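You operate a simulated robot arm through the tools that you are given. There is no shell and no other tool. Be economical: measure what you need, move in short steps, check, and stop when the job is done.

You are at the controls of a simulated robot arm. One attempt, no reset.

JOB
Set the grey machine to a 5 mm step, tension 6 and the guide to 30 mm, then switch on.

It is judged by the outcome, as a careful person would: the job done as asked, and still so three seconds after it is handed in. It fails if anything else is knocked over, pushed out of place, dropped, spilled or broken.

ROBOT AND FRAMES
A 7-joint arm with a two-finger gripper, hanging from a carriage that runs on a rail from [-246.2, -4.2] to [41.8, 0.7] (x, y) and turns from -5.672 to 6.336 rad about z. Base frame: it is fixed where the carriage stands at the start and does not move with it; the origin is on the floor, on the carriage's upright axis, x ahead of it, y to its left, z up. Lengths are in cm, angles in rad, forces in N, time in s.
Its first joint turns from -2.897 to 2.897 rad. Places, roughly: grey machine [60, 80, 90]; grey machine stitch dial [60, 60, 100]; grey machine tension dial [30, 60, 100]; main switch of the bench machine [70, 40, 70]. Payload 1.37 kg.
The TCP is the grasp point between the finger pads, 1.6 cm short of the fingertips. In the tool frame z runs along the fingers and y along their closing line. Largest opening 9.2 cm; the body of the gripper starts 7.4 cm behind the TCP.
Orientation is told as [roll, pitch, yaw] about the base's x, y, z axes, in that order, counted from this pose: with the fingers straight down and closing along the base's y, the tool's x points along the base's -x, its y along +y and its z along -z.

CONTROLS
- The arm moves only by the tool apply_moves. Its argument "plan" is a list of rows, each a list of 7 numbers: the gripper command, from -1 (shut) to 1 (fully open), values between in proportion, then the shift along the tool's x, y, z in units of 50 mm (1.0 is 50 mm), then the turn, a rotation vector about the tool's x, y, z in units of 5 degrees (1.0 is 5 degrees). In form: [[gripper, tx, ty, tz, ax, ay, az], ...]. A call has 1 to 20 rows; each row shifts and turns the commanded pose from where the row before left it, along the tool's axes as they then stand. A call with a number of a shift or a turn outside -1 to 1 is refused whole. Rows are played at 5 a second. More than 5 cm and 0.15 rad between two rows, or a gripper value outside its range, and nothing of the call is played. A pose out of reach is approached as far as the arm can. The call stops where the force on the tool passes 40 N (or 10 N more than at its start, if that is more) or the arm is blocked; 0.2 s more then pass. Each finger halts on what it meets, pressing with about 26 N; the grip force reading is that of the motor and also rises with nothing between the fingers. The clock runs only during rows and for 0.2 s after the last one: add rows that do not move to give the fingers time. The reply holds the time, the measured pose of the TCP, the force on the tool along the base axes, the opening and the grip force, in the units named above and with some noise, with the torque about the TCP (base axes, N m) and any sound that the robot's microphone picked up, and new pictures: "show" is both (left out), scene, wrist or none.
- Cameras (640 x 400 px; columns grow to the right, rows downward): "scene" is now at [22.04, 6.67, 173.31]; the picture's right is [0.96, -0.29, 0.00], its down [-0.24, -0.81, -0.54] and it looks along [0.15, 0.51, -0.84] (base axes); focal length 247 px, centre (320, 200). "wrist" rides on the gripper at [7.1, 1.9, -11.1] in the tool frame; the picture's right is [-0.26, 0.97, 0.00], its down [-0.78, -0.21, -0.59] and it looks along [-0.57, -0.15, 0.81] (tool axes); focal length 280 px, centre (320, 200). There is no depth. A picture from a camera that has moved, and an enlarged one, comes with that camera's place and axes in the base frame and with its lens.
- lift_body(by): slides the trunk up (or, below 0, down) by that many cm; the arm and the scene camera ride with it, the base frame stays. It gives what a move gives, with no picture.
- roll_base(legs): drives the robot by 1 to 6 legs, each [ahead, left, turn to the left] in cm, cm and rad, along the robot's own axes; the way and the turn of a leg run together, so that a leg with both is an arc; at most 150 cm and 3.142 rad a leg. The arm and the cameras ride along, it lands a little off, and it stops where it bumps. It keeps to its track: a leg is cut to what the track allows. It gives what a move gives, and a new picture of the scene camera.
- aim_head(pan, tilt): turns the head with the scene camera to pan (to the left, within 2.705 rad either way) and tilt (down, from -0.506 to 1.204), counted from straight ahead of the robot. It gives what a move gives, and a new picture of the scene camera.
- enlarge(camera, box): a new picture of the part [left, top, right, bottom] of that camera's present view, enlarged. No time passes.
- close_job(): hands the job in; it is judged then, once.

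Work in short steps. Places have to be worked out from the pictures, the camera data and where the tool is seen: move nearer, look again, correct. Check each grasp and each placing, and mend what went wrong. You have 120 turns and 260 pictures in all, those below and enlarged ones among them. Open the gripper and draw the arm clear of the work before you hand the job in, unless the task says otherwise; then end with one line.

The tools are called after ">>>" as a command line: name --pt "numbers of a row" for each row, then --argument value for the rest, lists and objects as JSON in quotes. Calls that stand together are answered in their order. apply_moves: Moves the arm, as the interface text tells. Its arguments: {"type":"object","properties":{"plan":{"type":"array","items":{"type":"array","items":{"type":"number"}}},"show":{"type":"string","enum":["both","scene","wrist","none"]}},"required":["plan"]} The other tools are called the same way: lift_body (by) slides the trunk up or down; roll_base (legs) drives the base; aim_head (pan, tilt) turns the head that bears the scene camera; enlarge (camera, box) takes an enlarged picture of a part of a camera's view; close_job () hands the job in.

At the start:

```text
time_s: 0.0
tcp_pos: [17.59, 31.07, 120.2]
orientation: [0.004, -0.001, 0.0]
contact_force: [0.0, 0.1, 0.2]
ft_torque: [0.0, -0.01, 0.0]
finger_gap: 9.2
grip_force: 0.1
trunk travel left (down, up): [-54.3, 11.7]
robot x, y, heading: [0.09, -0.28, -0.0]
head pan, tilt: [1.281, 1.005]
```

scene: 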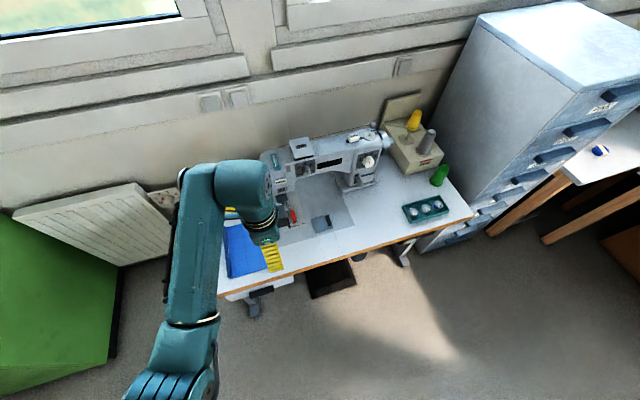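
wrist: 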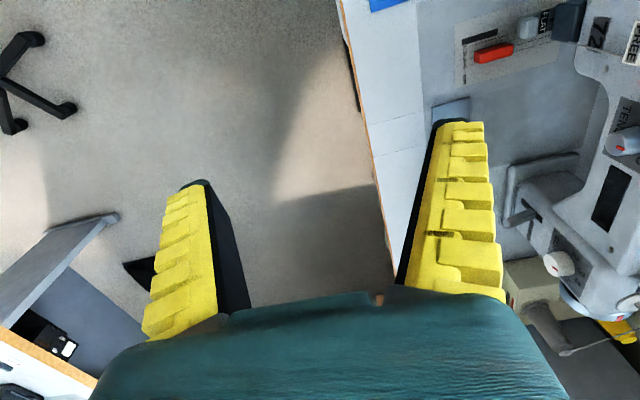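

The scene shows a sewing machine on a table, with dials on its front. I'll enlarge both views to read the controls.

>>> enlarge --camera "scene" --box '[220, 80, 480, 300]'

>>> enlarge --camera "wrist" --box '[420, 0, 640, 300]'

```text
1.82 times, centred on (350, 190) of scene
camera zoom: at [22.04, 6.67, 173.31], right [0.96, -0.29, 0.0], down [-0.24, -0.81, -0.54], along [0.15, 0.51, -0.84], focal length 449 px, centre (266, 218)
```

zoom: 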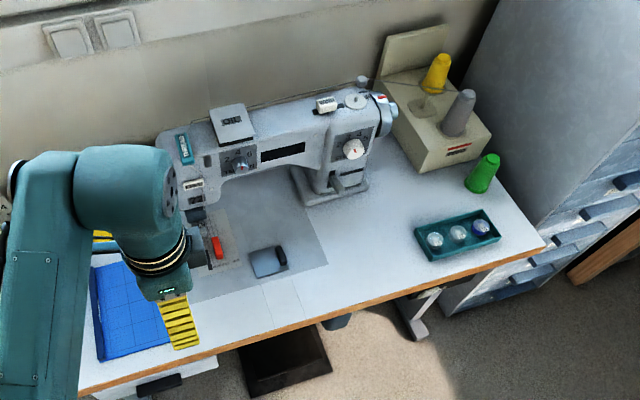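

```text
1.33 times, centred on (530, 150) of wrist
camera zoom: at [10.51, 33.09, 131.33], right [0.26, 0.97, 0.0], down [0.78, -0.21, 0.59], along [0.57, -0.15, -0.81], focal length 374 px, centre (40, 267)
```

zoom: 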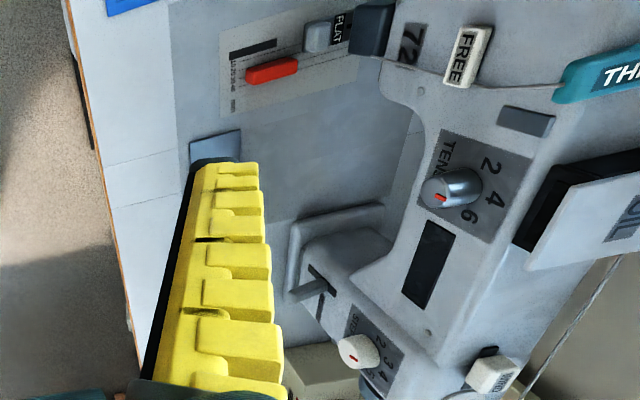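

I'll zoom in on individual controls to read their scales.

>>> enlarge --camera "wrist" --box '[560, 80, 640, 180]'

>>> enlarge --camera "wrist" --box '[520, 220, 640, 310]'

>>> enlarge --camera "wrist" --box '[440, 0, 640, 120]'

>>> enlarge --camera "scene" --box '[330, 120, 410, 200]'

```text
4.00 times, centred on (600, 130) of wrist
camera zoom: at [10.51, 33.09, 131.33], right [0.26, 0.97, 0.0], down [0.78, -0.21, 0.59], along [0.57, -0.15, -0.81], focal length 1122 px, centre (-800, 480)
```

zoom: 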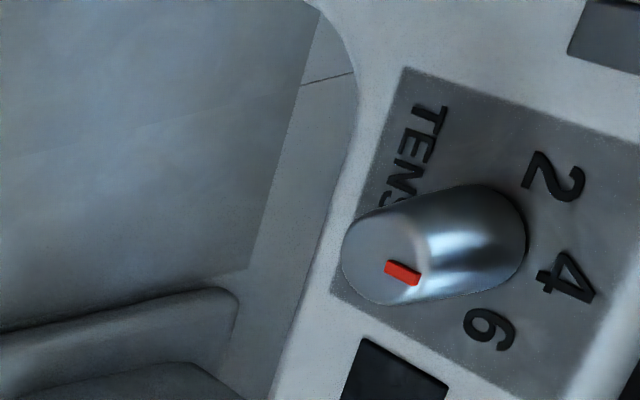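

```text
4.44 times, centred on (580, 265) of wrist
camera zoom: at [10.51, 33.09, 131.33], right [0.26, 0.97, 0.0], down [0.78, -0.21, 0.59], along [0.57, -0.15, -0.81], focal length 1246 px, centre (-836, -89)
```

zoom: 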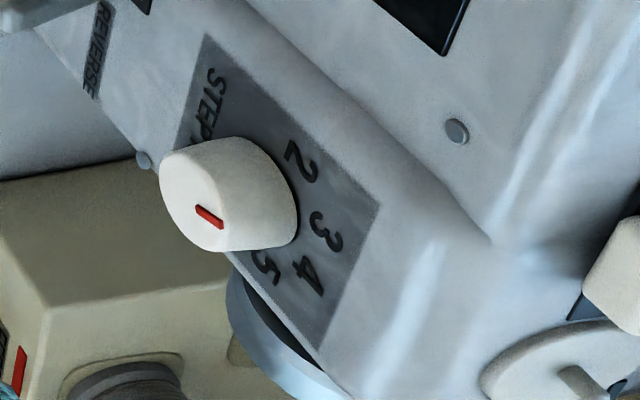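

```text
3.20 times, centred on (540, 60) of wrist
camera zoom: at [10.51, 33.09, 131.33], right [0.26, 0.97, 0.0], down [0.78, -0.21, 0.59], along [0.57, -0.15, -0.81], focal length 897 px, centre (-384, 648)
```

zoom: 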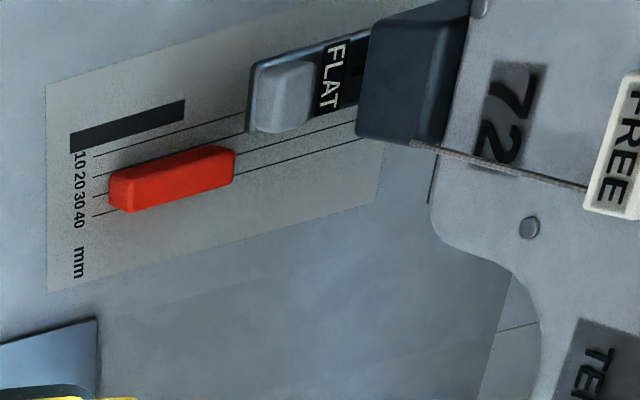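

```text
5.00 times, centred on (370, 160) of scene
camera zoom: at [22.04, 6.67, 173.31], right [0.96, -0.29, 0.0], down [-0.24, -0.81, -0.54], along [0.15, 0.51, -0.84], focal length 1236 px, centre (70, 400)
```

zoom: 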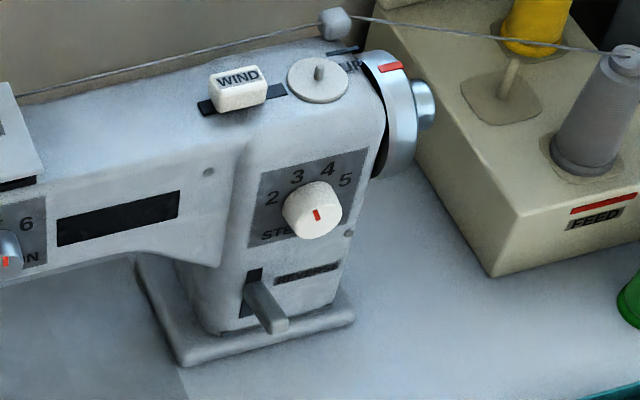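

The machine's front carries the tension dial near [33,63,101], the stitch dial near [61,66,95], and the red guide near [25,58,81]. I'll lower the trunk for a more frontal view and aim the head at the controls.

>>> lift_body --by -20

>>> roll_base --legs '[[15, 0, 0]]'

>>> aim_head --pan 1.3 --tilt 0.85

```text
time_s: 2.2
tcp_pos: [17.57, 30.99, 100.33]
orientation: [0.001, -0.002, 0.0]
contact_force: [0.5, 0.3, -0.3]
ft_torque: [-0.02, -0.03, 0.01]
finger_gap: 9.18
grip_force: 0.1
trunk travel left (down, up): [-34.3, 31.7]
robot x, y, heading: [0.06, 0.14, -0.0]
head pan, tilt: [1.281, 1.005]
```

```text
time_s: 3.5
tcp_pos: [32.66, 31.22, 100.34]
orientation: [0.002, -0.002, -0.003]
contact_force: [-0.3, 0.0, -0.7]
ft_torque: [0.01, 0.01, 0.0]
finger_gap: 9.2
grip_force: 0.1
trunk travel left (down, up): [-34.3, 31.7]
robot x, y, heading: [14.95, 0.37, -0.005]
head pan, tilt: [1.281, 1.005]
camera scene: at [37.08, 6.87, 153.31], right [0.96, -0.29, 0.0], down [-0.24, -0.81, -0.54], along [0.15, 0.51, -0.84], focal length 247 px, centre (320, 200)
```

scene: 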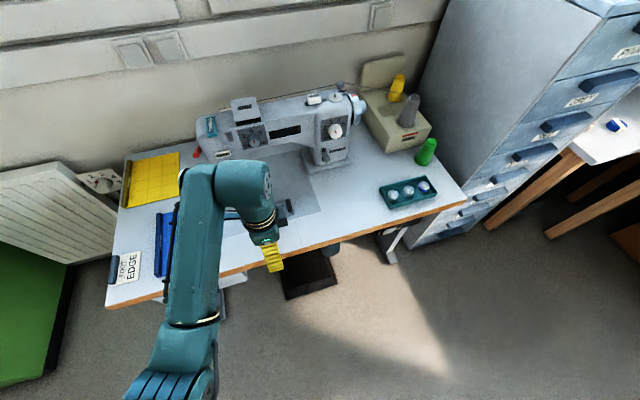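

```text
time_s: 4.2
tcp_pos: [32.68, 31.34, 100.27]
orientation: [0.004, -0.001, -0.004]
contact_force: [1.0, 0.6, -0.1]
ft_torque: [-0.01, -0.01, -0.01]
finger_gap: 9.2
grip_force: 0.1
trunk travel left (down, up): [-34.3, 31.7]
robot x, y, heading: [14.95, 0.47, -0.004]
head pan, tilt: [1.3, 0.85]
camera scene: at [37.19, 7.76, 154.46], right [0.96, -0.27, 0.0], down [-0.2, -0.72, -0.66], along [0.18, 0.64, -0.75], focal length 247 px, centre (320, 200)
```

scene: 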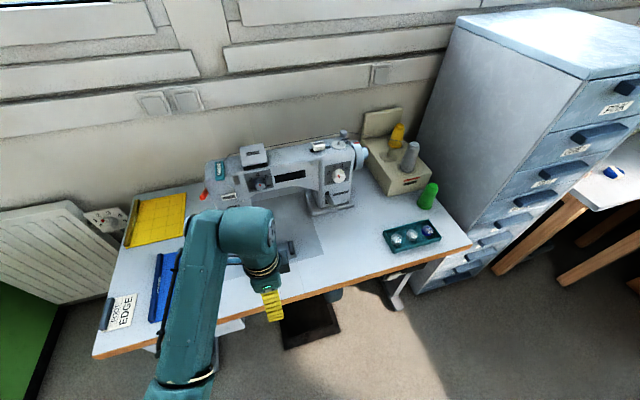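

The stitch dial is on the pillar front, so I'll pitch the tool to point horizontally toward the machine (+y), in place. The TCP is at y=31, clear of the table.

>>> apply_moves --pt "1 0 0 0 -1 0 0" --pt "1 0 0 0 -1 0 0" --pt "1 0 0 0 -1 0 0" --pt "1 0 0 0 -1 0 0" --pt "1 0 0 0 -1 0 0" --pt "1 0 0 0 -1 0 0" --pt "1 0 0 0 -1 0 0" --pt "1 0 0 0 -1 0 0" --pt "1 0 0 0 -1 0 0" --pt "1 0 0 0 -1 0 0" --pt "1 0 0 0 -1 0 0" --pt "1 0 0 0 -1 0 0" --pt "1 0 0 0 -1 0 0" --pt "1 0 0 0 -1 0 0" --pt "1 0 0 0 -1 0 0" --pt "1 0 0 0 -1 0 0" --pt "1 0 0 0 -1 0 0" --pt "1 0 0 0 -1 0 0" --show "both"

```text
time_s: 8.1
tcp_pos: [32.61, 31.29, 100.34]
orientation: [1.574, -0.001, -0.003]
contact_force: [0.5, 0.2, 0.0]
ft_torque: [0.0, -0.01, 0.02]
finger_gap: 9.22
grip_force: 0.1
trunk travel left (down, up): [-34.3, 31.7]
robot x, y, heading: [15.07, 0.63, -0.009]
head pan, tilt: [1.3, 0.85]
camera scene: at [37.19, 7.76, 154.47], right [0.96, -0.27, 0.0], down [-0.2, -0.72, -0.66], along [0.18, 0.64, -0.75], focal length 247 px, centre (320, 200)
camera wrist: at [25.57, 20.32, 102.18], right [0.26, 0.0, 0.97], down [0.78, -0.59, -0.21], along [0.57, 0.81, -0.15], focal length 280 px, centre (320, 200)
```

scene: 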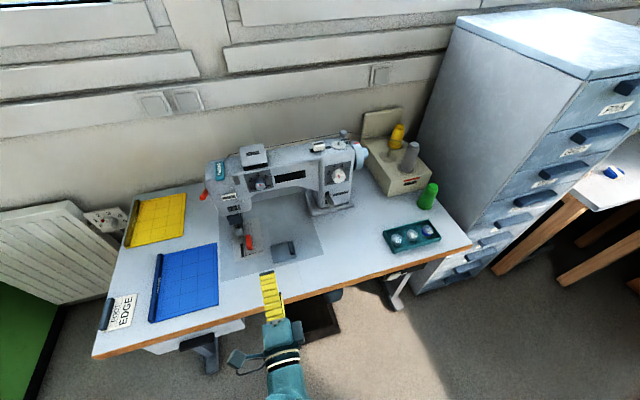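
wrist: 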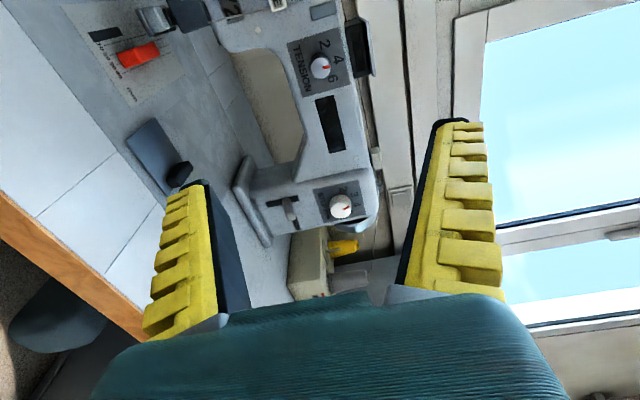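

The tool is horizontal and the view is nearly frontal. I'll enlarge the dials, guide, and the scene's machine.

>>> enlarge --camera "wrist" --box '[280, 170, 380, 240]'

>>> enlarge --camera "wrist" --box '[280, 30, 360, 110]'

>>> enlarge --camera "wrist" --box '[70, 0, 300, 130]'

>>> enlarge --camera "scene" --box '[190, 130, 370, 280]'

>>> enlarge --camera "scene" --box '[270, 260, 430, 350]'

```text
5.71 times, centred on (330, 205) of wrist
camera zoom: at [25.57, 20.32, 102.18], right [0.26, 0.0, 0.97], down [0.78, -0.59, -0.21], along [0.57, 0.81, -0.15], focal length 1602 px, centre (263, 171)
```

zoom: 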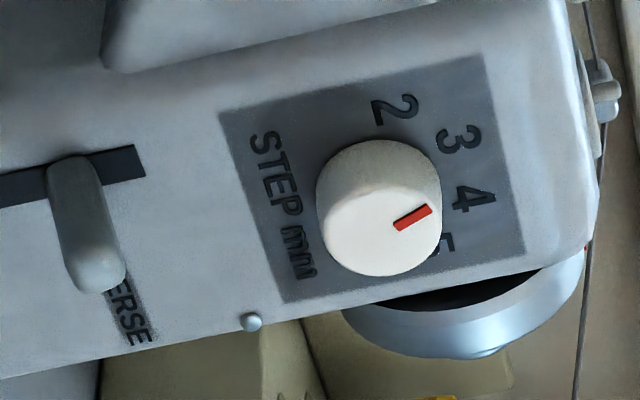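

```text
5.00 times, centred on (320, 70) of wrist
camera zoom: at [25.57, 20.32, 102.18], right [0.26, 0.0, 0.97], down [0.78, -0.59, -0.21], along [0.57, 0.81, -0.15], focal length 1402 px, centre (320, 850)
```

zoom: 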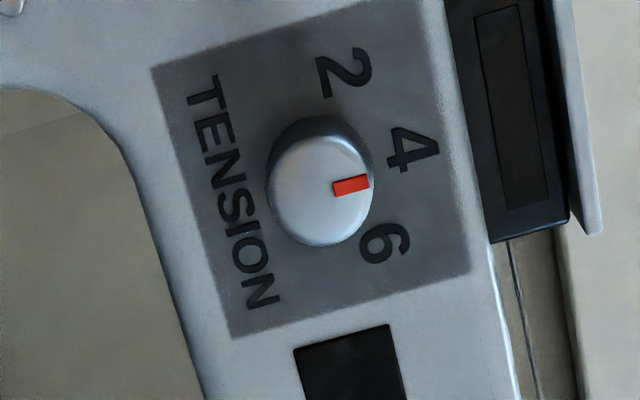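

```text
2.78 times, centred on (185, 65) of wrist
camera zoom: at [25.57, 20.32, 102.18], right [0.26, 0.0, 0.97], down [0.78, -0.59, -0.21], along [0.57, 0.81, -0.15], focal length 780 px, centre (696, 576)
```

zoom: 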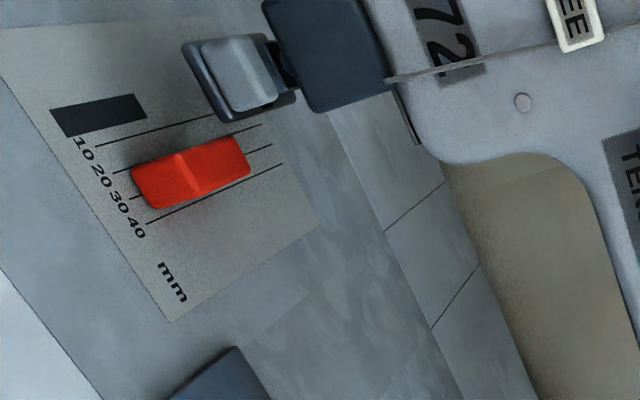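

```text
2.67 times, centred on (280, 205) of scene
camera zoom: at [37.19, 7.76, 154.47], right [0.96, -0.27, 0.0], down [-0.2, -0.72, -0.66], along [0.18, 0.64, -0.75], focal length 659 px, centre (427, 187)
```

zoom: 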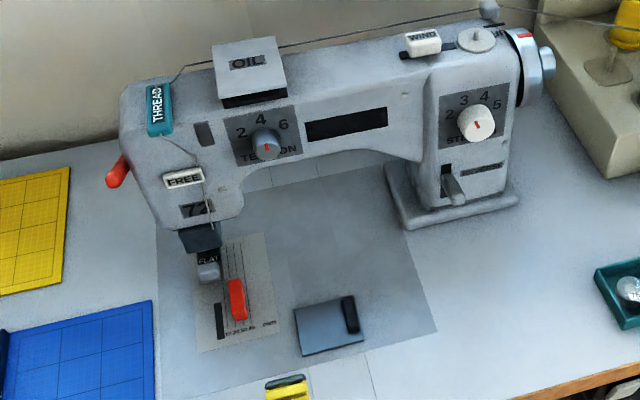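

```text
4.00 times, centred on (350, 305) of scene
camera zoom: at [37.19, 7.76, 154.47], right [0.96, -0.27, 0.0], down [-0.2, -0.72, -0.66], along [0.18, 0.64, -0.75], focal length 988 px, centre (200, -220)
```

zoom: 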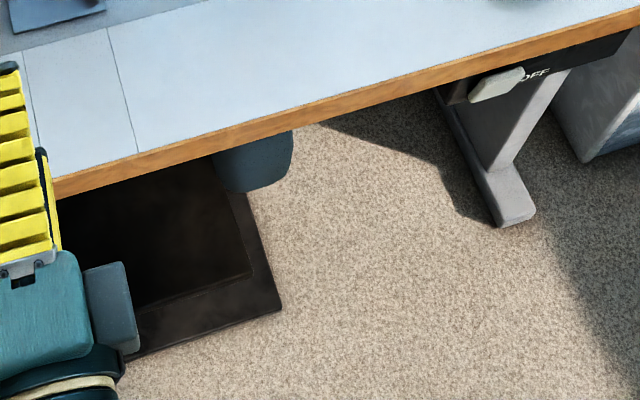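

The switch (labelled OFF) hangs under the table's front edge near [73,38,70]. Now the tension dial: I'll bring the gripper partly closed in front of it, to [33.8, 47, 101], and look again.

>>> apply_moves --pt "0.6 -0.24 0.14 0.8 0 0 0" --pt "0.4 0 0 0.8 0 0 0" --pt "0.3 0 0 0.8 0 0 0" --pt "0.3 0 0 0.7 0 0 0" --pt "0.3 0 0 0 0 0 0" --show "both"

```text
time_s: 9.2
tcp_pos: [34.02, 46.88, 101.09]
orientation: [1.573, -0.001, -0.004]
contact_force: [0.8, 0.9, -0.4]
ft_torque: [-0.02, 0.0, -0.01]
finger_gap: 6.22
grip_force: 1.7
trunk travel left (down, up): [-34.3, 31.7]
robot x, y, heading: [15.15, 0.68, -0.002]
head pan, tilt: [1.3, 0.85]
camera scene: at [37.19, 7.78, 154.47], right [0.96, -0.27, 0.0], down [-0.2, -0.72, -0.66], along [0.18, 0.64, -0.75], focal length 247 px, centre (320, 200)
camera wrist: at [26.87, 36.0, 102.83], right [0.26, 0.0, 0.97], down [0.78, -0.59, -0.21], along [0.57, 0.81, -0.15], focal length 280 px, centre (320, 200)
```

scene: 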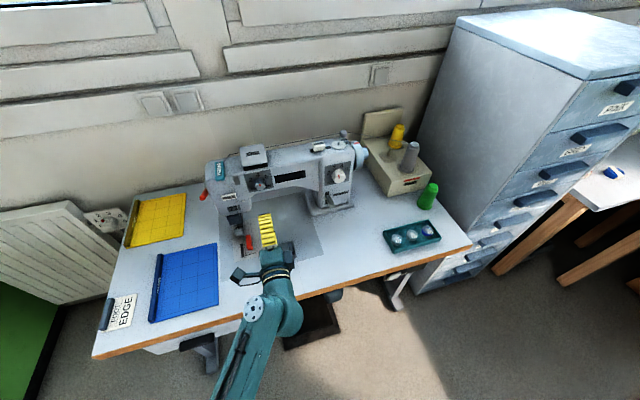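
wrist: 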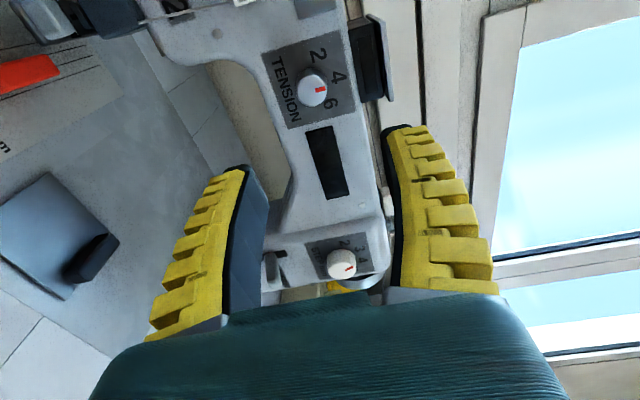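

Triangulated: tension face ≈ [34.1, 65, 100.3]; stitch face ≈ [61.2, 66.4, 97.3]. Let me zoom on both dials.

>>> enlarge --camera "wrist" --box '[260, 30, 360, 130]'

>>> enlarge --camera "wrist" --box '[260, 220, 380, 300]'

>>> enlarge --camera "wrist" --box '[0, 0, 160, 170]'

```text
4.00 times, centred on (310, 80) of wrist
camera zoom: at [26.87, 36.0, 102.83], right [0.26, 0.0, 0.97], down [0.78, -0.59, -0.21], along [0.57, 0.81, -0.15], focal length 1122 px, centre (360, 680)
```

zoom: 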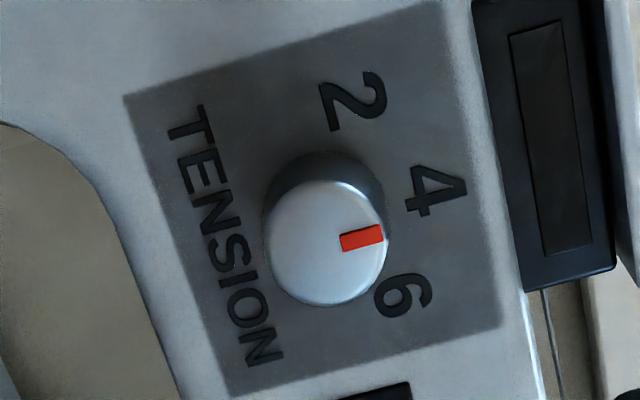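

```text
5.00 times, centred on (320, 260) of wrist
camera zoom: at [26.87, 36.0, 102.83], right [0.26, 0.0, 0.97], down [0.78, -0.59, -0.21], along [0.57, 0.81, -0.15], focal length 1402 px, centre (320, -100)
```

zoom: 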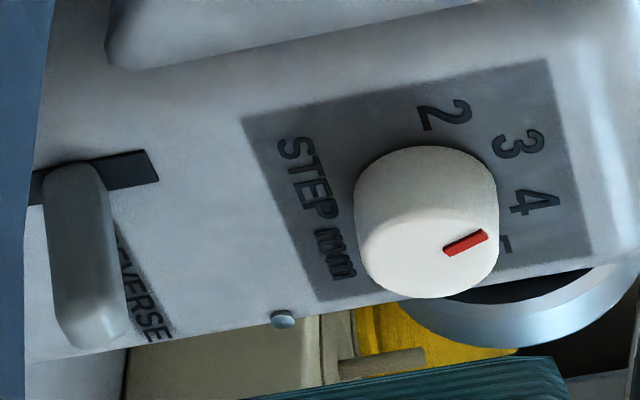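

```text
2.35 times, centred on (80, 85) of wrist
camera zoom: at [26.87, 36.0, 102.83], right [0.26, 0.0, 0.97], down [0.78, -0.59, -0.21], along [0.57, 0.81, -0.15], focal length 660 px, centre (885, 471)
```

zoom: 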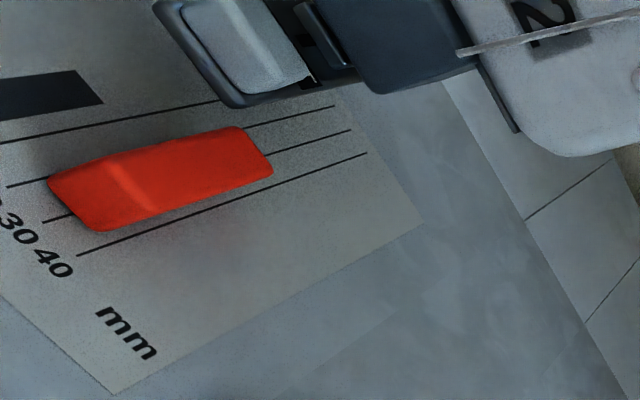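

Readings: tension points at about 4 (numbers spaced ~60°), stitch at 3 (spaced ~40°). I'll line up on the tension knob axis (x≈34, z≈100.3) and advance to y≈58.

>>> apply_moves --pt "0.2 0 -0.16 0.7 0 0 0" --pt "0.2 0 0 0.8 0 0 0" --pt "0.2 0 0 0.72 0 0 0" --pt "0.2 0 0 0 0 0 0" --show "wrist"

>>> enlarge --camera "scene" --box '[200, 140, 360, 260]'

```text
time_s: 10.2
tcp_pos: [33.95, 57.85, 100.13]
orientation: [1.572, -0.001, -0.004]
contact_force: [-0.1, -0.7, 0.5]
ft_torque: [-0.06, -0.01, 0.02]
finger_gap: 5.8
grip_force: 1.6
trunk travel left (down, up): [-34.3, 31.7]
robot x, y, heading: [14.88, 0.4, -0.002]
head pan, tilt: [1.3, 0.85]
camera wrist: at [26.77, 46.91, 102.11], right [0.26, 0.0, 0.97], down [0.78, -0.59, -0.21], along [0.57, 0.81, -0.15], focal length 280 px, centre (320, 200)
```

wrist: 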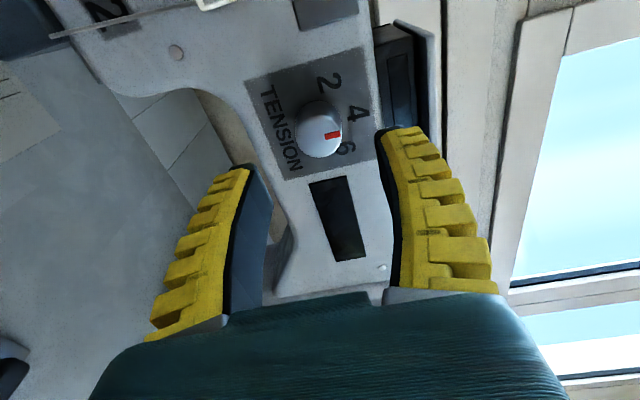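

```text
3.33 times, centred on (280, 200) of scene
camera zoom: at [37.19, 7.78, 154.47], right [0.96, -0.27, 0.0], down [-0.2, -0.72, -0.66], along [0.18, 0.64, -0.75], focal length 824 px, centre (453, 200)
```

zoom: 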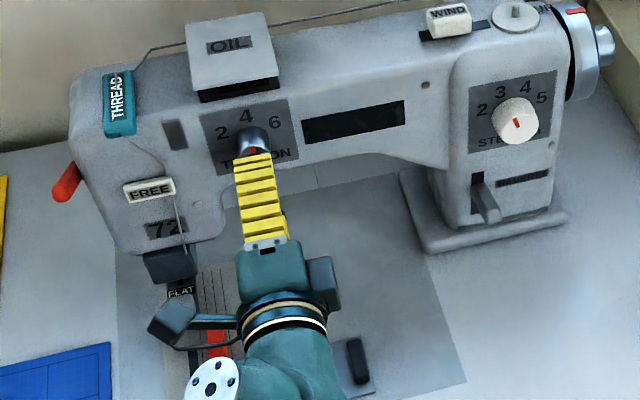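

The knob sits centred: face near y=65, diameter ≈3.2 cm. I'll narrow to ~4.6 cm and advance to y≈64.7.

>>> apply_moves --pt "0 0 0 0 0 0 0" --pt "0 0 0 0.5 0 0 0" --pt "0 0 0 0.4 0 0 0" --pt "0 0 0.02 0.3 0 0 0" --pt "0 0 0 0.16 0 0 0" --pt "0 0 0 0 0 0 0" --show "wrist"

>>> enlarge --camera "scene" --box '[220, 140, 320, 220]'

```text
time_s: 11.7
tcp_pos: [33.99, 64.38, 100.29]
orientation: [1.571, -0.001, -0.003]
contact_force: [-1.8, -16.6, 3.6]
ft_torque: [0.24, 0.04, 0.17]
finger_gap: 4.55
grip_force: 12.1
trunk travel left (down, up): [-34.3, 31.7]
robot x, y, heading: [15.11, 0.43, -0.001]
head pan, tilt: [1.3, 0.85]
camera wrist: at [26.89, 53.58, 102.14], right [0.26, 0.0, 0.97], down [0.78, -0.59, -0.21], along [0.57, 0.81, -0.15], focal length 280 px, centre (320, 200)
```

wrist: 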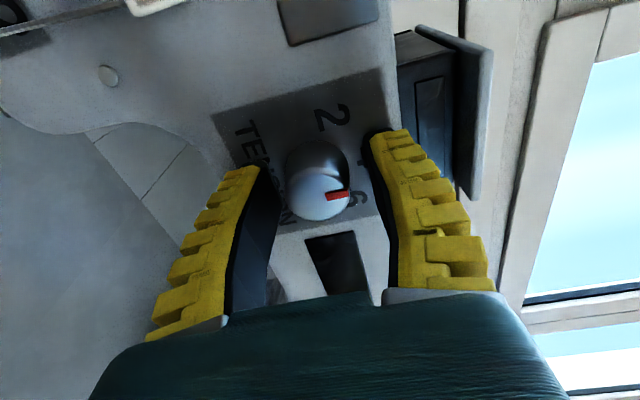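

```text
5.00 times, centred on (270, 180) of scene
camera zoom: at [37.19, 7.64, 154.46], right [0.96, -0.27, 0.0], down [-0.2, -0.72, -0.66], along [0.18, 0.63, -0.75], focal length 1236 px, centre (570, 300)
```

zoom: 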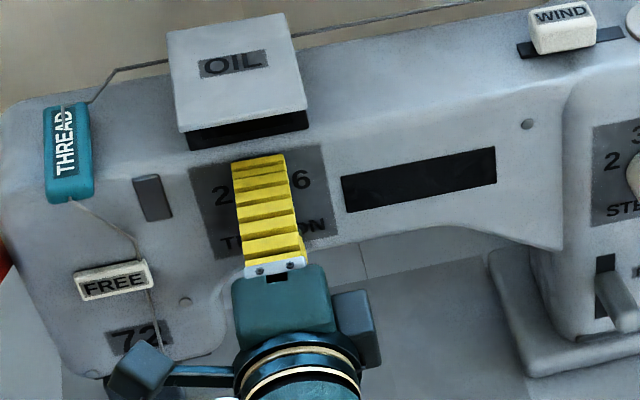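

The tips touched the panel (16 N), so I back off 4 mm, then close on the knob.

>>> apply_moves --pt "0 0 0 -0.08 0 0 0" --pt "-0.5 0 0 0 0 0 0" --pt "-0.6 0 0 0 0 0 0" --pt "-0.6 0 0 0 0 0 0" --show "wrist"

```text
time_s: 12.7
tcp_pos: [33.75, 64.25, 100.32]
orientation: [1.568, -0.001, -0.003]
contact_force: [-1.7, 0.3, -4.2]
ft_torque: [-0.03, 0.0, 0.15]
finger_gap: 2.5
grip_force: 27.6
trunk travel left (down, up): [-34.3, 31.7]
robot x, y, heading: [14.93, 0.18, -0.005]
head pan, tilt: [1.3, 0.85]
camera wrist: at [26.76, 53.31, 102.08], right [0.26, 0.0, 0.96], down [0.78, -0.59, -0.21], along [0.57, 0.81, -0.16], focal length 280 px, centre (320, 200)
```

wrist: 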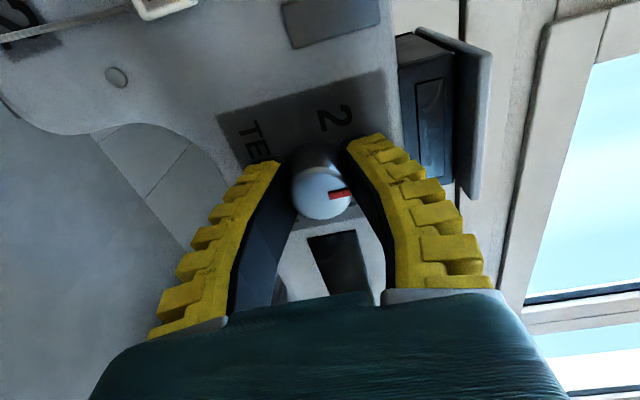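

Gripped at 2.5 cm. I'll turn clockwise 20° and check that the knob follows.

>>> apply_moves --pt "-0.6 0 0 0 0 0 1" --pt "-0.6 0 0 0 0 0 1" --pt "-0.6 0 0 0 0 0 1" --pt "-0.6 0 0 0 0 0 1" --pt "-0.6 0 0 0 0 0 0" --show "wrist"

```text
time_s: 13.8
tcp_pos: [33.83, 64.35, 100.18]
orientation: [1.571, 0.351, -0.002]
contact_force: [-2.3, 3.8, -8.3]
ft_torque: [-0.13, -0.03, 0.01]
finger_gap: 2.46
grip_force: 28.2
trunk travel left (down, up): [-34.3, 31.7]
robot x, y, heading: [15.18, 0.65, -0.001]
head pan, tilt: [1.3, 0.85]
camera wrist: at [27.84, 53.29, 104.38], right [0.58, 0.0, 0.82], down [0.66, -0.59, -0.47], along [0.48, 0.81, -0.34], focal length 280 px, centre (320, 200)
```

wrist: 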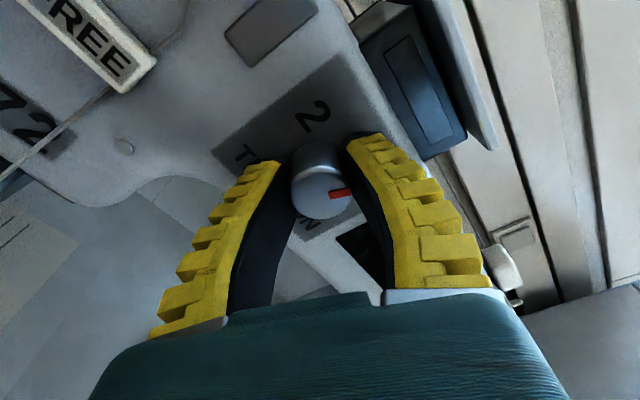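

The knob turns with the gripper. I'll turn another 35° (55° total), then release, back off, and read.

>>> apply_moves --pt "-0.6 0 0 0 0 0 1" --pt "-0.6 0 0 0 0 0 1" --pt "-0.6 0 0 0 0 0 1" --pt "-0.6 0 0 0 0 0 1" --pt "-0.6 0 0 0 0 0 1" --pt "-0.6 0 0 0 0 0 1" --pt "-0.6 0 0 0 0 0 1" --pt "-0.6 0 0 0 0 0 0" --pt "0 0 0 0 0 0 0" --pt "0 0 0 0 0 0 0" --pt "0 0 0 -0.6 0 0 0" --pt "0 0 0 -0.8 0 0 0" --pt "0 0 0 -0.8 0 0 0" --pt "0 0 0 0 0 0 0" --show "wrist"

>>> enlarge --camera "wrist" --box '[240, 60, 400, 160]'

>>> enlarge --camera "scene" --box '[220, 140, 320, 220]'

```text
time_s: 16.9
tcp_pos: [34.01, 53.28, 100.35]
orientation: [1.573, 0.956, 0.0]
contact_force: [-0.2, -0.9, -0.8]
ft_torque: [0.04, 0.02, -0.02]
finger_gap: 4.92
grip_force: 1.9
trunk travel left (down, up): [-34.3, 31.7]
robot x, y, heading: [15.17, 0.19, -0.003]
head pan, tilt: [1.3, 0.85]
camera wrist: at [31.48, 42.36, 107.21], right [0.94, 0.0, 0.34], down [0.27, -0.59, -0.76], along [0.2, 0.81, -0.55], focal length 280 px, centre (320, 200)
```

wrist: 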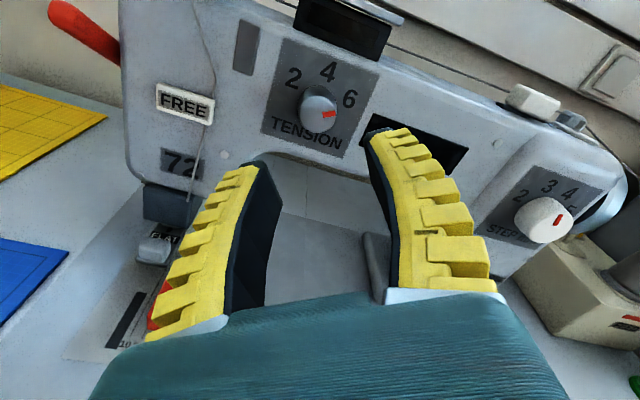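

```text
4.00 times, centred on (320, 110) of wrist
camera zoom: at [31.48, 42.36, 107.21], right [0.94, 0.0, 0.34], down [0.27, -0.59, -0.76], along [0.2, 0.81, -0.55], focal length 1122 px, centre (320, 560)
```

zoom: 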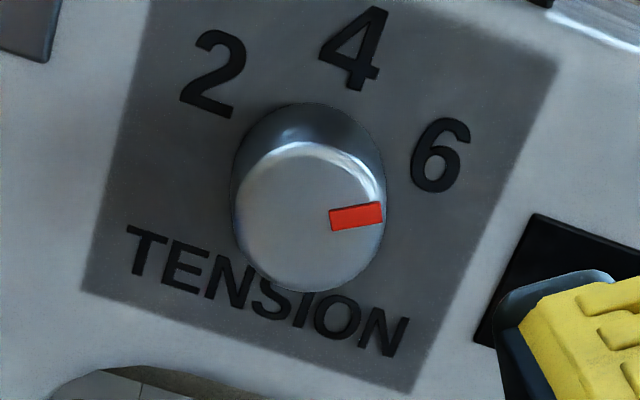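

```text
5.00 times, centred on (270, 180) of scene
camera zoom: at [37.19, 7.74, 154.46], right [0.96, -0.27, 0.0], down [-0.2, -0.72, -0.66], along [0.18, 0.64, -0.75], focal length 1236 px, centre (570, 300)
```

zoom: 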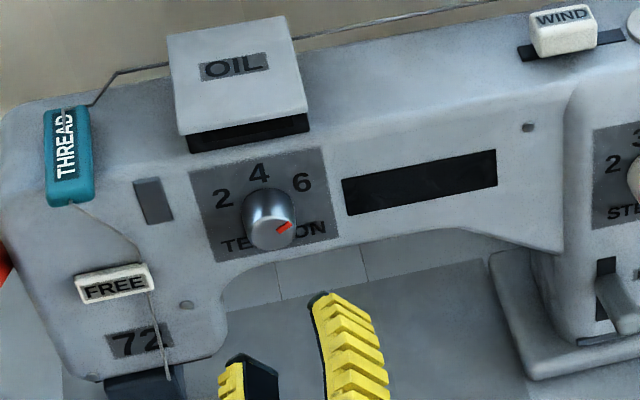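

Pointer now reads at 6 within a couple of degrees. Next I drive along the rail to the stitch dial (x≈61.2, z≈97.3).

>>> roll_base --legs '[[26, 0, 0]]'

>>> apply_moves --pt "0.4 0 0 -0.4 0 0 -1" --pt "0.4 0 0 0 0 0 -1" --pt "0.4 0 0 0 0 0 -1" --pt "0.4 0 0 0 0 0 -1" --pt "0.4 0 0 0 0 0 -1" --pt "0.4 0 0 0 0 0 -1" --pt "0.4 0 0 0 0 0 -1" --pt "0.4 0 0 0 0 0 -1" --pt "0.4 0 0 0 0 0 -1" --pt "0.4 0 0 0 0 0 -1" --pt "0.4 0 0 0 0 0 -1" --pt "0.4 0 0 0 0 0 -1" --pt "0.4 0 0 0 0 0 -1" --pt "0.4 0 0 0 0 0 0" --show "wrist"

```text
time_s: 18.7
tcp_pos: [60.16, 54.01, 100.38]
orientation: [1.573, 0.957, 0.001]
contact_force: [-0.2, 0.3, -0.7]
ft_torque: [0.0, 0.0, 0.04]
finger_gap: 4.91
grip_force: 2.8
trunk travel left (down, up): [-34.3, 31.7]
robot x, y, heading: [41.09, 0.79, -0.005]
head pan, tilt: [1.3, 0.85]
camera scene: at [63.39, 8.22, 154.46], right [0.96, -0.27, 0.0], down [-0.2, -0.72, -0.66], along [0.18, 0.64, -0.75], focal length 247 px, centre (320, 200)
```

scene: 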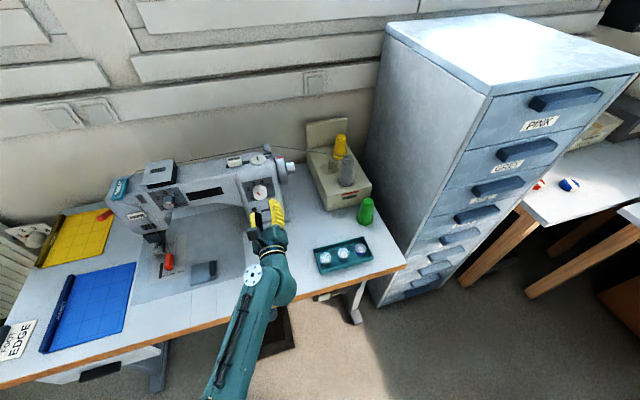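

```text
time_s: 21.7
tcp_pos: [60.15, 51.83, 100.32]
orientation: [1.572, -0.177, -0.004]
contact_force: [0.3, -0.3, -0.1]
ft_torque: [0.01, 0.02, -0.01]
finger_gap: 6.64
grip_force: 1.6
trunk travel left (down, up): [-34.3, 31.7]
robot x, y, heading: [41.28, 0.66, -0.002]
head pan, tilt: [1.3, 0.85]
camera wrist: at [52.8, 40.91, 100.94], right [0.09, 0.0, 1.0], down [0.8, -0.59, -0.07], along [0.59, 0.81, -0.05], focal length 280 px, centre (320, 200)
```

wrist: 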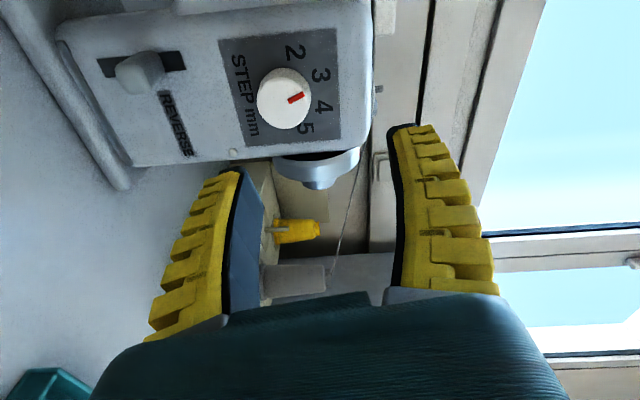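

Re-triangulated the stitch knob: face ≈ [59.35, 64.5, 97.4]. Zoom in to read the pointer.

>>> enlarge --camera "wrist" --box '[210, 20, 350, 160]'

```text
2.86 times, centred on (280, 90) of wrist
camera zoom: at [52.8, 40.91, 100.94], right [0.09, 0.0, 1.0], down [0.8, -0.59, -0.07], along [0.59, 0.81, -0.05], focal length 801 px, centre (434, 514)
```

zoom: 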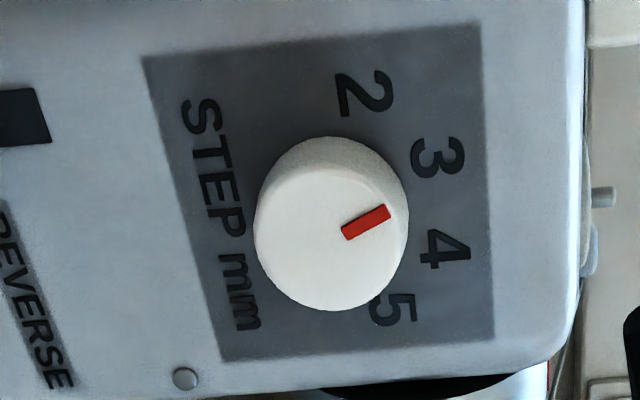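

Pointer at 3 with 45° spacing; 5 needs +90°. I'll align with the knob axis (59.35, 97.4) and advance to y≈58.

>>> apply_moves --pt "0.35 0.26 -0.543 0 0 0 0" --pt "0.35 0 0 0.62 0 0 0" --pt "0.35 0 0 0.62 0 0 0" --pt "0.35 0 0 0 0 0 0" --show "wrist"

```text
time_s: 22.7
tcp_pos: [59.41, 58.14, 97.67]
orientation: [1.573, -0.177, -0.003]
contact_force: [-0.8, 0.7, 0.4]
ft_torque: [0.0, 0.0, -0.01]
finger_gap: 6.45
grip_force: 1.5
trunk travel left (down, up): [-34.3, 31.7]
robot x, y, heading: [41.5, 0.76, -0.001]
head pan, tilt: [1.3, 0.85]
camera wrist: at [52.05, 47.13, 98.28], right [0.09, 0.0, 1.0], down [0.8, -0.59, -0.07], along [0.59, 0.81, -0.05], focal length 280 px, centre (320, 200)
```

wrist: 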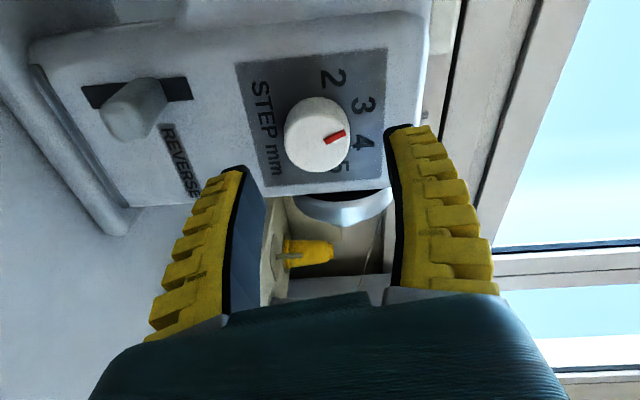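

Aligned. Closing to ~5.5 cm and advancing to y≈64 gently.

>>> apply_moves --pt "0.2 0 -0.03 0.5 0 0 0" --pt "0.2 0 0 0.4 0 0 0" --pt "0.2 0 0 0.2 0 0 0" --pt "0.2 0 0 0.08 0 0 0" --pt "0.2 0 0 0 0 0 0" --show "wrist"

>>> enlarge --camera "scene" --box '[220, 150, 320, 230]'

```text
time_s: 23.9
tcp_pos: [59.27, 63.9, 97.46]
orientation: [1.572, -0.175, -0.001]
contact_force: [-0.1, -1.2, 0.0]
ft_torque: [0.07, -0.02, 0.02]
finger_gap: 5.86
grip_force: 2.3
trunk travel left (down, up): [-34.3, 31.7]
robot x, y, heading: [41.23, 0.49, 0.004]
head pan, tilt: [1.3, 0.85]
camera wrist: at [52.1, 52.98, 97.98], right [0.09, 0.0, 1.0], down [0.8, -0.59, -0.07], along [0.59, 0.81, -0.05], focal length 280 px, centre (320, 200)
```

wrist: 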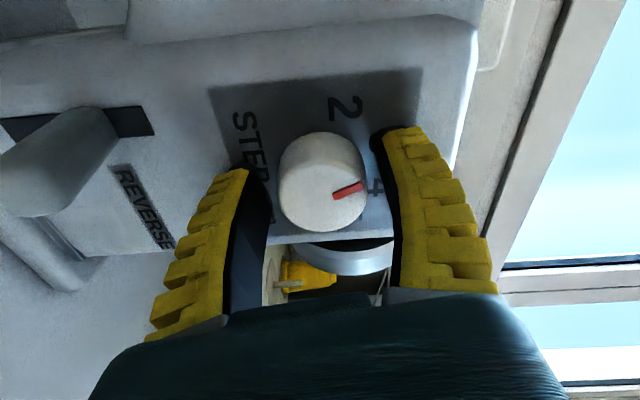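

```text
5.00 times, centred on (270, 190) of scene
camera zoom: at [63.39, 8.21, 154.46], right [0.96, -0.27, 0.0], down [-0.2, -0.72, -0.66], along [0.18, 0.64, -0.75], focal length 1236 px, centre (570, 250)
```

zoom: 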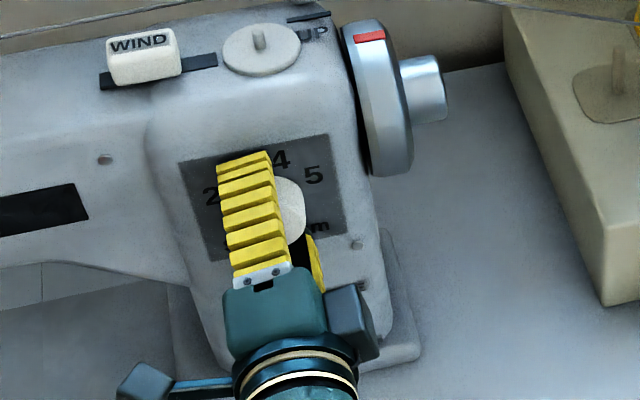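

The panel centre in the scene view gives the axis at x≈59.6, z≈97.6, so I nudge 3 mm right and close on the knob.

>>> apply_moves --pt "0.2 -0.06 0.02 0.02 0 0 0" --pt "-0.1 0 0 0 0 0 0" --pt "-0.3 0 0 0 0 0 0" --pt "-0.3 0 0 0 0 0 0" --show "wrist"

```text
time_s: 24.9
tcp_pos: [59.57, 63.89, 97.51]
orientation: [1.571, -0.174, -0.001]
contact_force: [-9.6, -16.3, 10.3]
ft_torque: [0.58, -0.13, 0.35]
finger_gap: 4.11
grip_force: 9.3
trunk travel left (down, up): [-34.3, 31.7]
robot x, y, heading: [41.47, 0.69, -0.002]
head pan, tilt: [1.3, 0.85]
camera wrist: at [52.21, 52.96, 98.09], right [0.09, 0.0, 1.0], down [0.8, -0.59, -0.07], along [0.59, 0.81, -0.05], focal length 280 px, centre (320, 200)
```

wrist: 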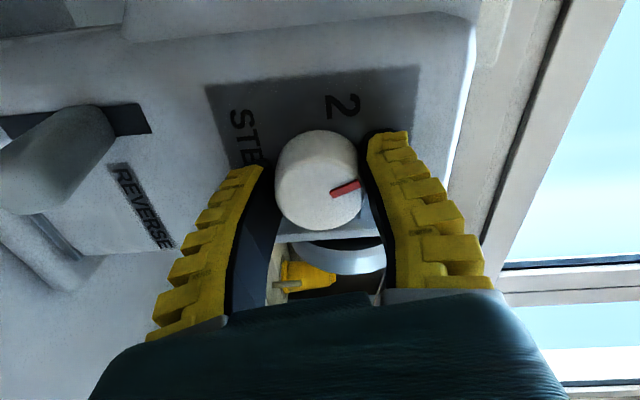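

The tips press the panel (16 N), and geometry suggests the knob is ~3 mm left after all. I back off 4 mm, shift back 3 mm left and close.

>>> apply_moves --pt "0.1 0 0 -0.08 0 0 0" --pt "0.1 0.06 -0.01 0 0 0 0" --pt "-0.2 0 0 0 0 0 0" --pt "-0.35 0 0 0 0 0 0" --pt "-0.35 0 0 0 0 0 0" --show "wrist"

```text
time_s: 26.1
tcp_pos: [59.47, 63.61, 97.52]
orientation: [1.573, -0.177, -0.004]
contact_force: [0.1, -6.2, 5.9]
ft_torque: [0.05, -0.01, -0.07]
finger_gap: 3.62
grip_force: 28.1
trunk travel left (down, up): [-34.3, 31.7]
robot x, y, heading: [41.15, 0.35, -0.004]
head pan, tilt: [1.3, 0.85]
camera wrist: at [52.12, 52.63, 98.04], right [0.09, 0.0, 1.0], down [0.8, -0.59, -0.07], along [0.59, 0.81, -0.05], focal length 280 px, centre (320, 200)
```

wrist: 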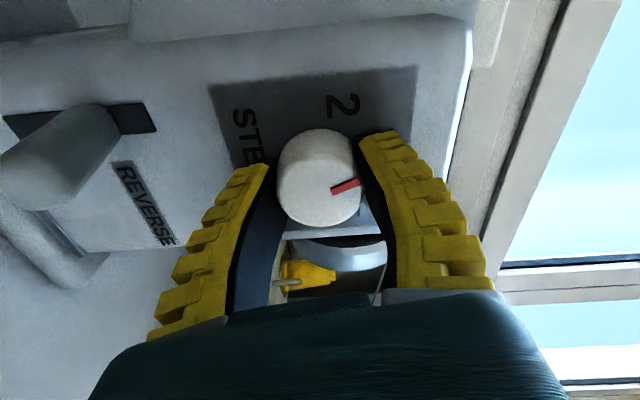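

Gripped at 3.6 cm. Turning clockwise 25° first to check it follows.

>>> apply_moves --pt "-0.35 0 0 0 0 0 1" --pt "-0.35 0 0 0 0 0 1" --pt "-0.35 0 0 0 0 0 1" --pt "-0.35 0 0 0 0 0 1" --pt "-0.35 0 0 0 0 0 1" --pt "-0.35 0 0 0 0 0 0" --show "wrist"

```text
time_s: 27.5
tcp_pos: [59.4, 63.56, 97.41]
orientation: [1.574, 0.261, -0.001]
contact_force: [-2.3, -15.8, 17.7]
ft_torque: [0.03, -0.01, 0.23]
finger_gap: 3.6
grip_force: 28.3
trunk travel left (down, up): [-34.3, 31.7]
robot x, y, heading: [41.23, 0.78, -0.001]
head pan, tilt: [1.3, 0.85]
camera wrist: at [53.09, 52.63, 101.07], right [0.5, 0.0, 0.86], down [0.7, -0.59, -0.41], along [0.51, 0.81, -0.29], focal length 280 px, centre (320, 200)
```

wrist: 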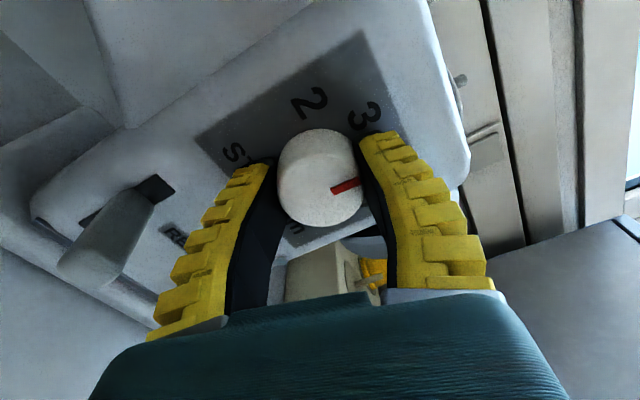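

The knob follows. The knob pushes the tool up and back slightly, so I ease 2 mm that way and turn the remaining 65°.

>>> apply_moves --pt "-0.35 0.01 0.04 -0.03 0 0 1" --pt "-0.35 0 0 0 0 0 1" --pt "-0.35 0 0 0 0 0 1" --pt "-0.35 0 0 0 0 0 1" --pt "-0.35 0 0 0 0 0 1" --pt "-0.35 0 0 0 0 0 1" --pt "-0.35 0 0 0 0 0 1" --pt "-0.35 0 0 0 0 0 1" --pt "-0.35 0 0 0 0 0 1" --pt "-0.35 0 0 0 0 0 1" --pt "-0.35 0 0 0 0 0 1" --pt "-0.35 0 0 0 0 0 1" --pt "-0.35 0 0 0 0 0 1" --pt "-0.35 0 0 0 0 0 0" --show "wrist"

```text
time_s: 30.5
tcp_pos: [59.5, 63.7, 97.48]
orientation: [1.572, 1.396, -0.002]
contact_force: [2.0, -0.4, -2.0]
ft_torque: [-0.09, -0.39, 0.13]
finger_gap: 3.24
grip_force: 27.8
trunk travel left (down, up): [-34.3, 31.7]
robot x, y, heading: [41.69, 0.91, -0.001]
head pan, tilt: [1.3, 0.85]
camera wrist: at [60.09, 52.53, 104.74], right [1.0, 0.0, -0.09], down [-0.07, -0.59, -0.8], along [-0.05, 0.81, -0.59], focal length 280 px, centre (320, 200)
```

wrist: 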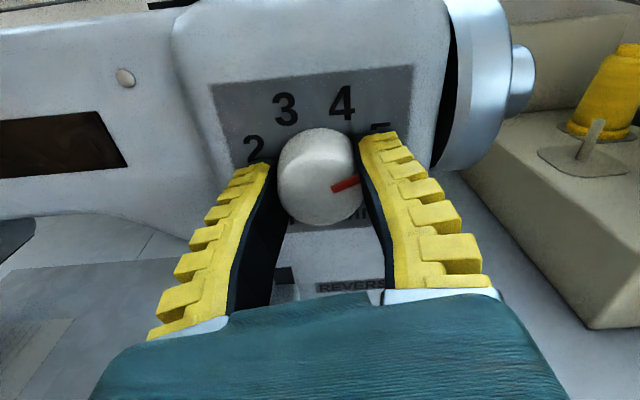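

Now release, back off and read the dial.

>>> apply_moves --pt "0.1 0 0 0 0 0 0" --pt "0.3 0 0 0 0 0 0" --pt "0.3 0 0 -0.6 0 0 0" --pt "0.3 0 0 -0.8 0 0 0" --pt "0.3 0 0 -0.8 0 0 0" --pt "0.3 0 0 0 0 0 0" --show "wrist"

>>> enlarge --camera "wrist" --box '[220, 20, 420, 140]'

>>> enlarge --camera "scene" --box '[140, 150, 300, 270]'

```text
time_s: 31.9
tcp_pos: [59.35, 52.4, 97.51]
orientation: [1.579, 1.396, 0.005]
contact_force: [0.7, 0.3, -0.3]
ft_torque: [0.02, -0.04, 0.0]
finger_gap: 6.24
grip_force: 1.4
trunk travel left (down, up): [-34.3, 31.7]
robot x, y, heading: [41.28, 0.51, 0.0]
head pan, tilt: [1.3, 0.85]
camera wrist: at [59.99, 41.44, 104.79], right [1.0, 0.0, -0.09], down [-0.07, -0.59, -0.81], along [-0.05, 0.81, -0.59], focal length 280 px, centre (320, 200)
```

wrist: 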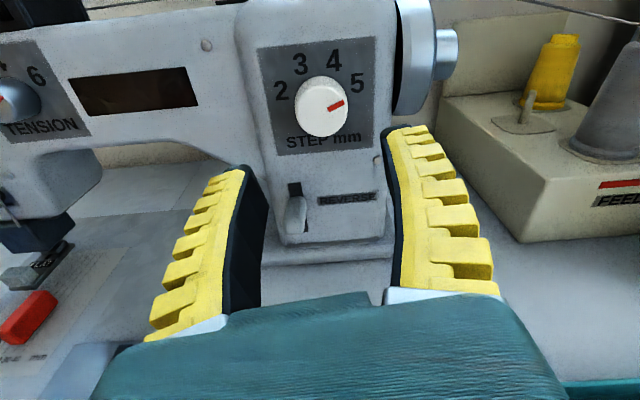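

```text
3.20 times, centred on (320, 80) of wrist
camera zoom: at [59.99, 41.44, 104.79], right [1.0, 0.0, -0.09], down [-0.07, -0.59, -0.81], along [-0.05, 0.81, -0.59], focal length 897 px, centre (320, 584)
```

zoom: 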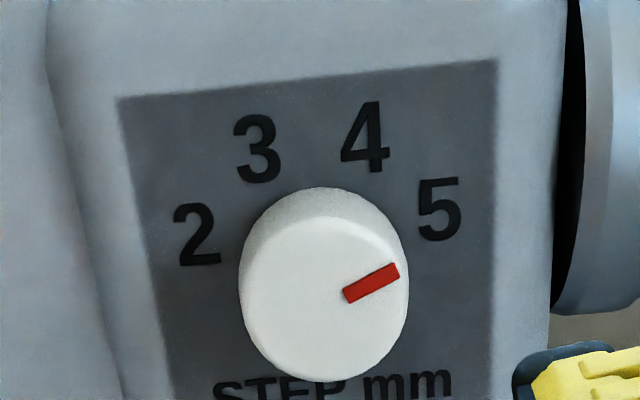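

```text
3.33 times, centred on (220, 210) of scene
camera zoom: at [63.39, 8.2, 154.46], right [0.96, -0.27, 0.0], down [-0.2, -0.72, -0.66], along [0.18, 0.64, -0.75], focal length 824 px, centre (653, 167)
```

zoom: 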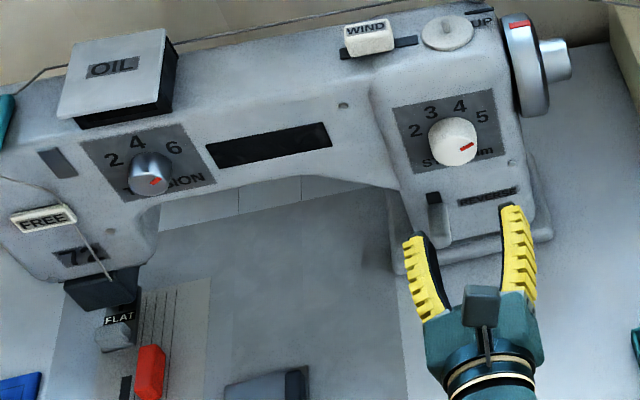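

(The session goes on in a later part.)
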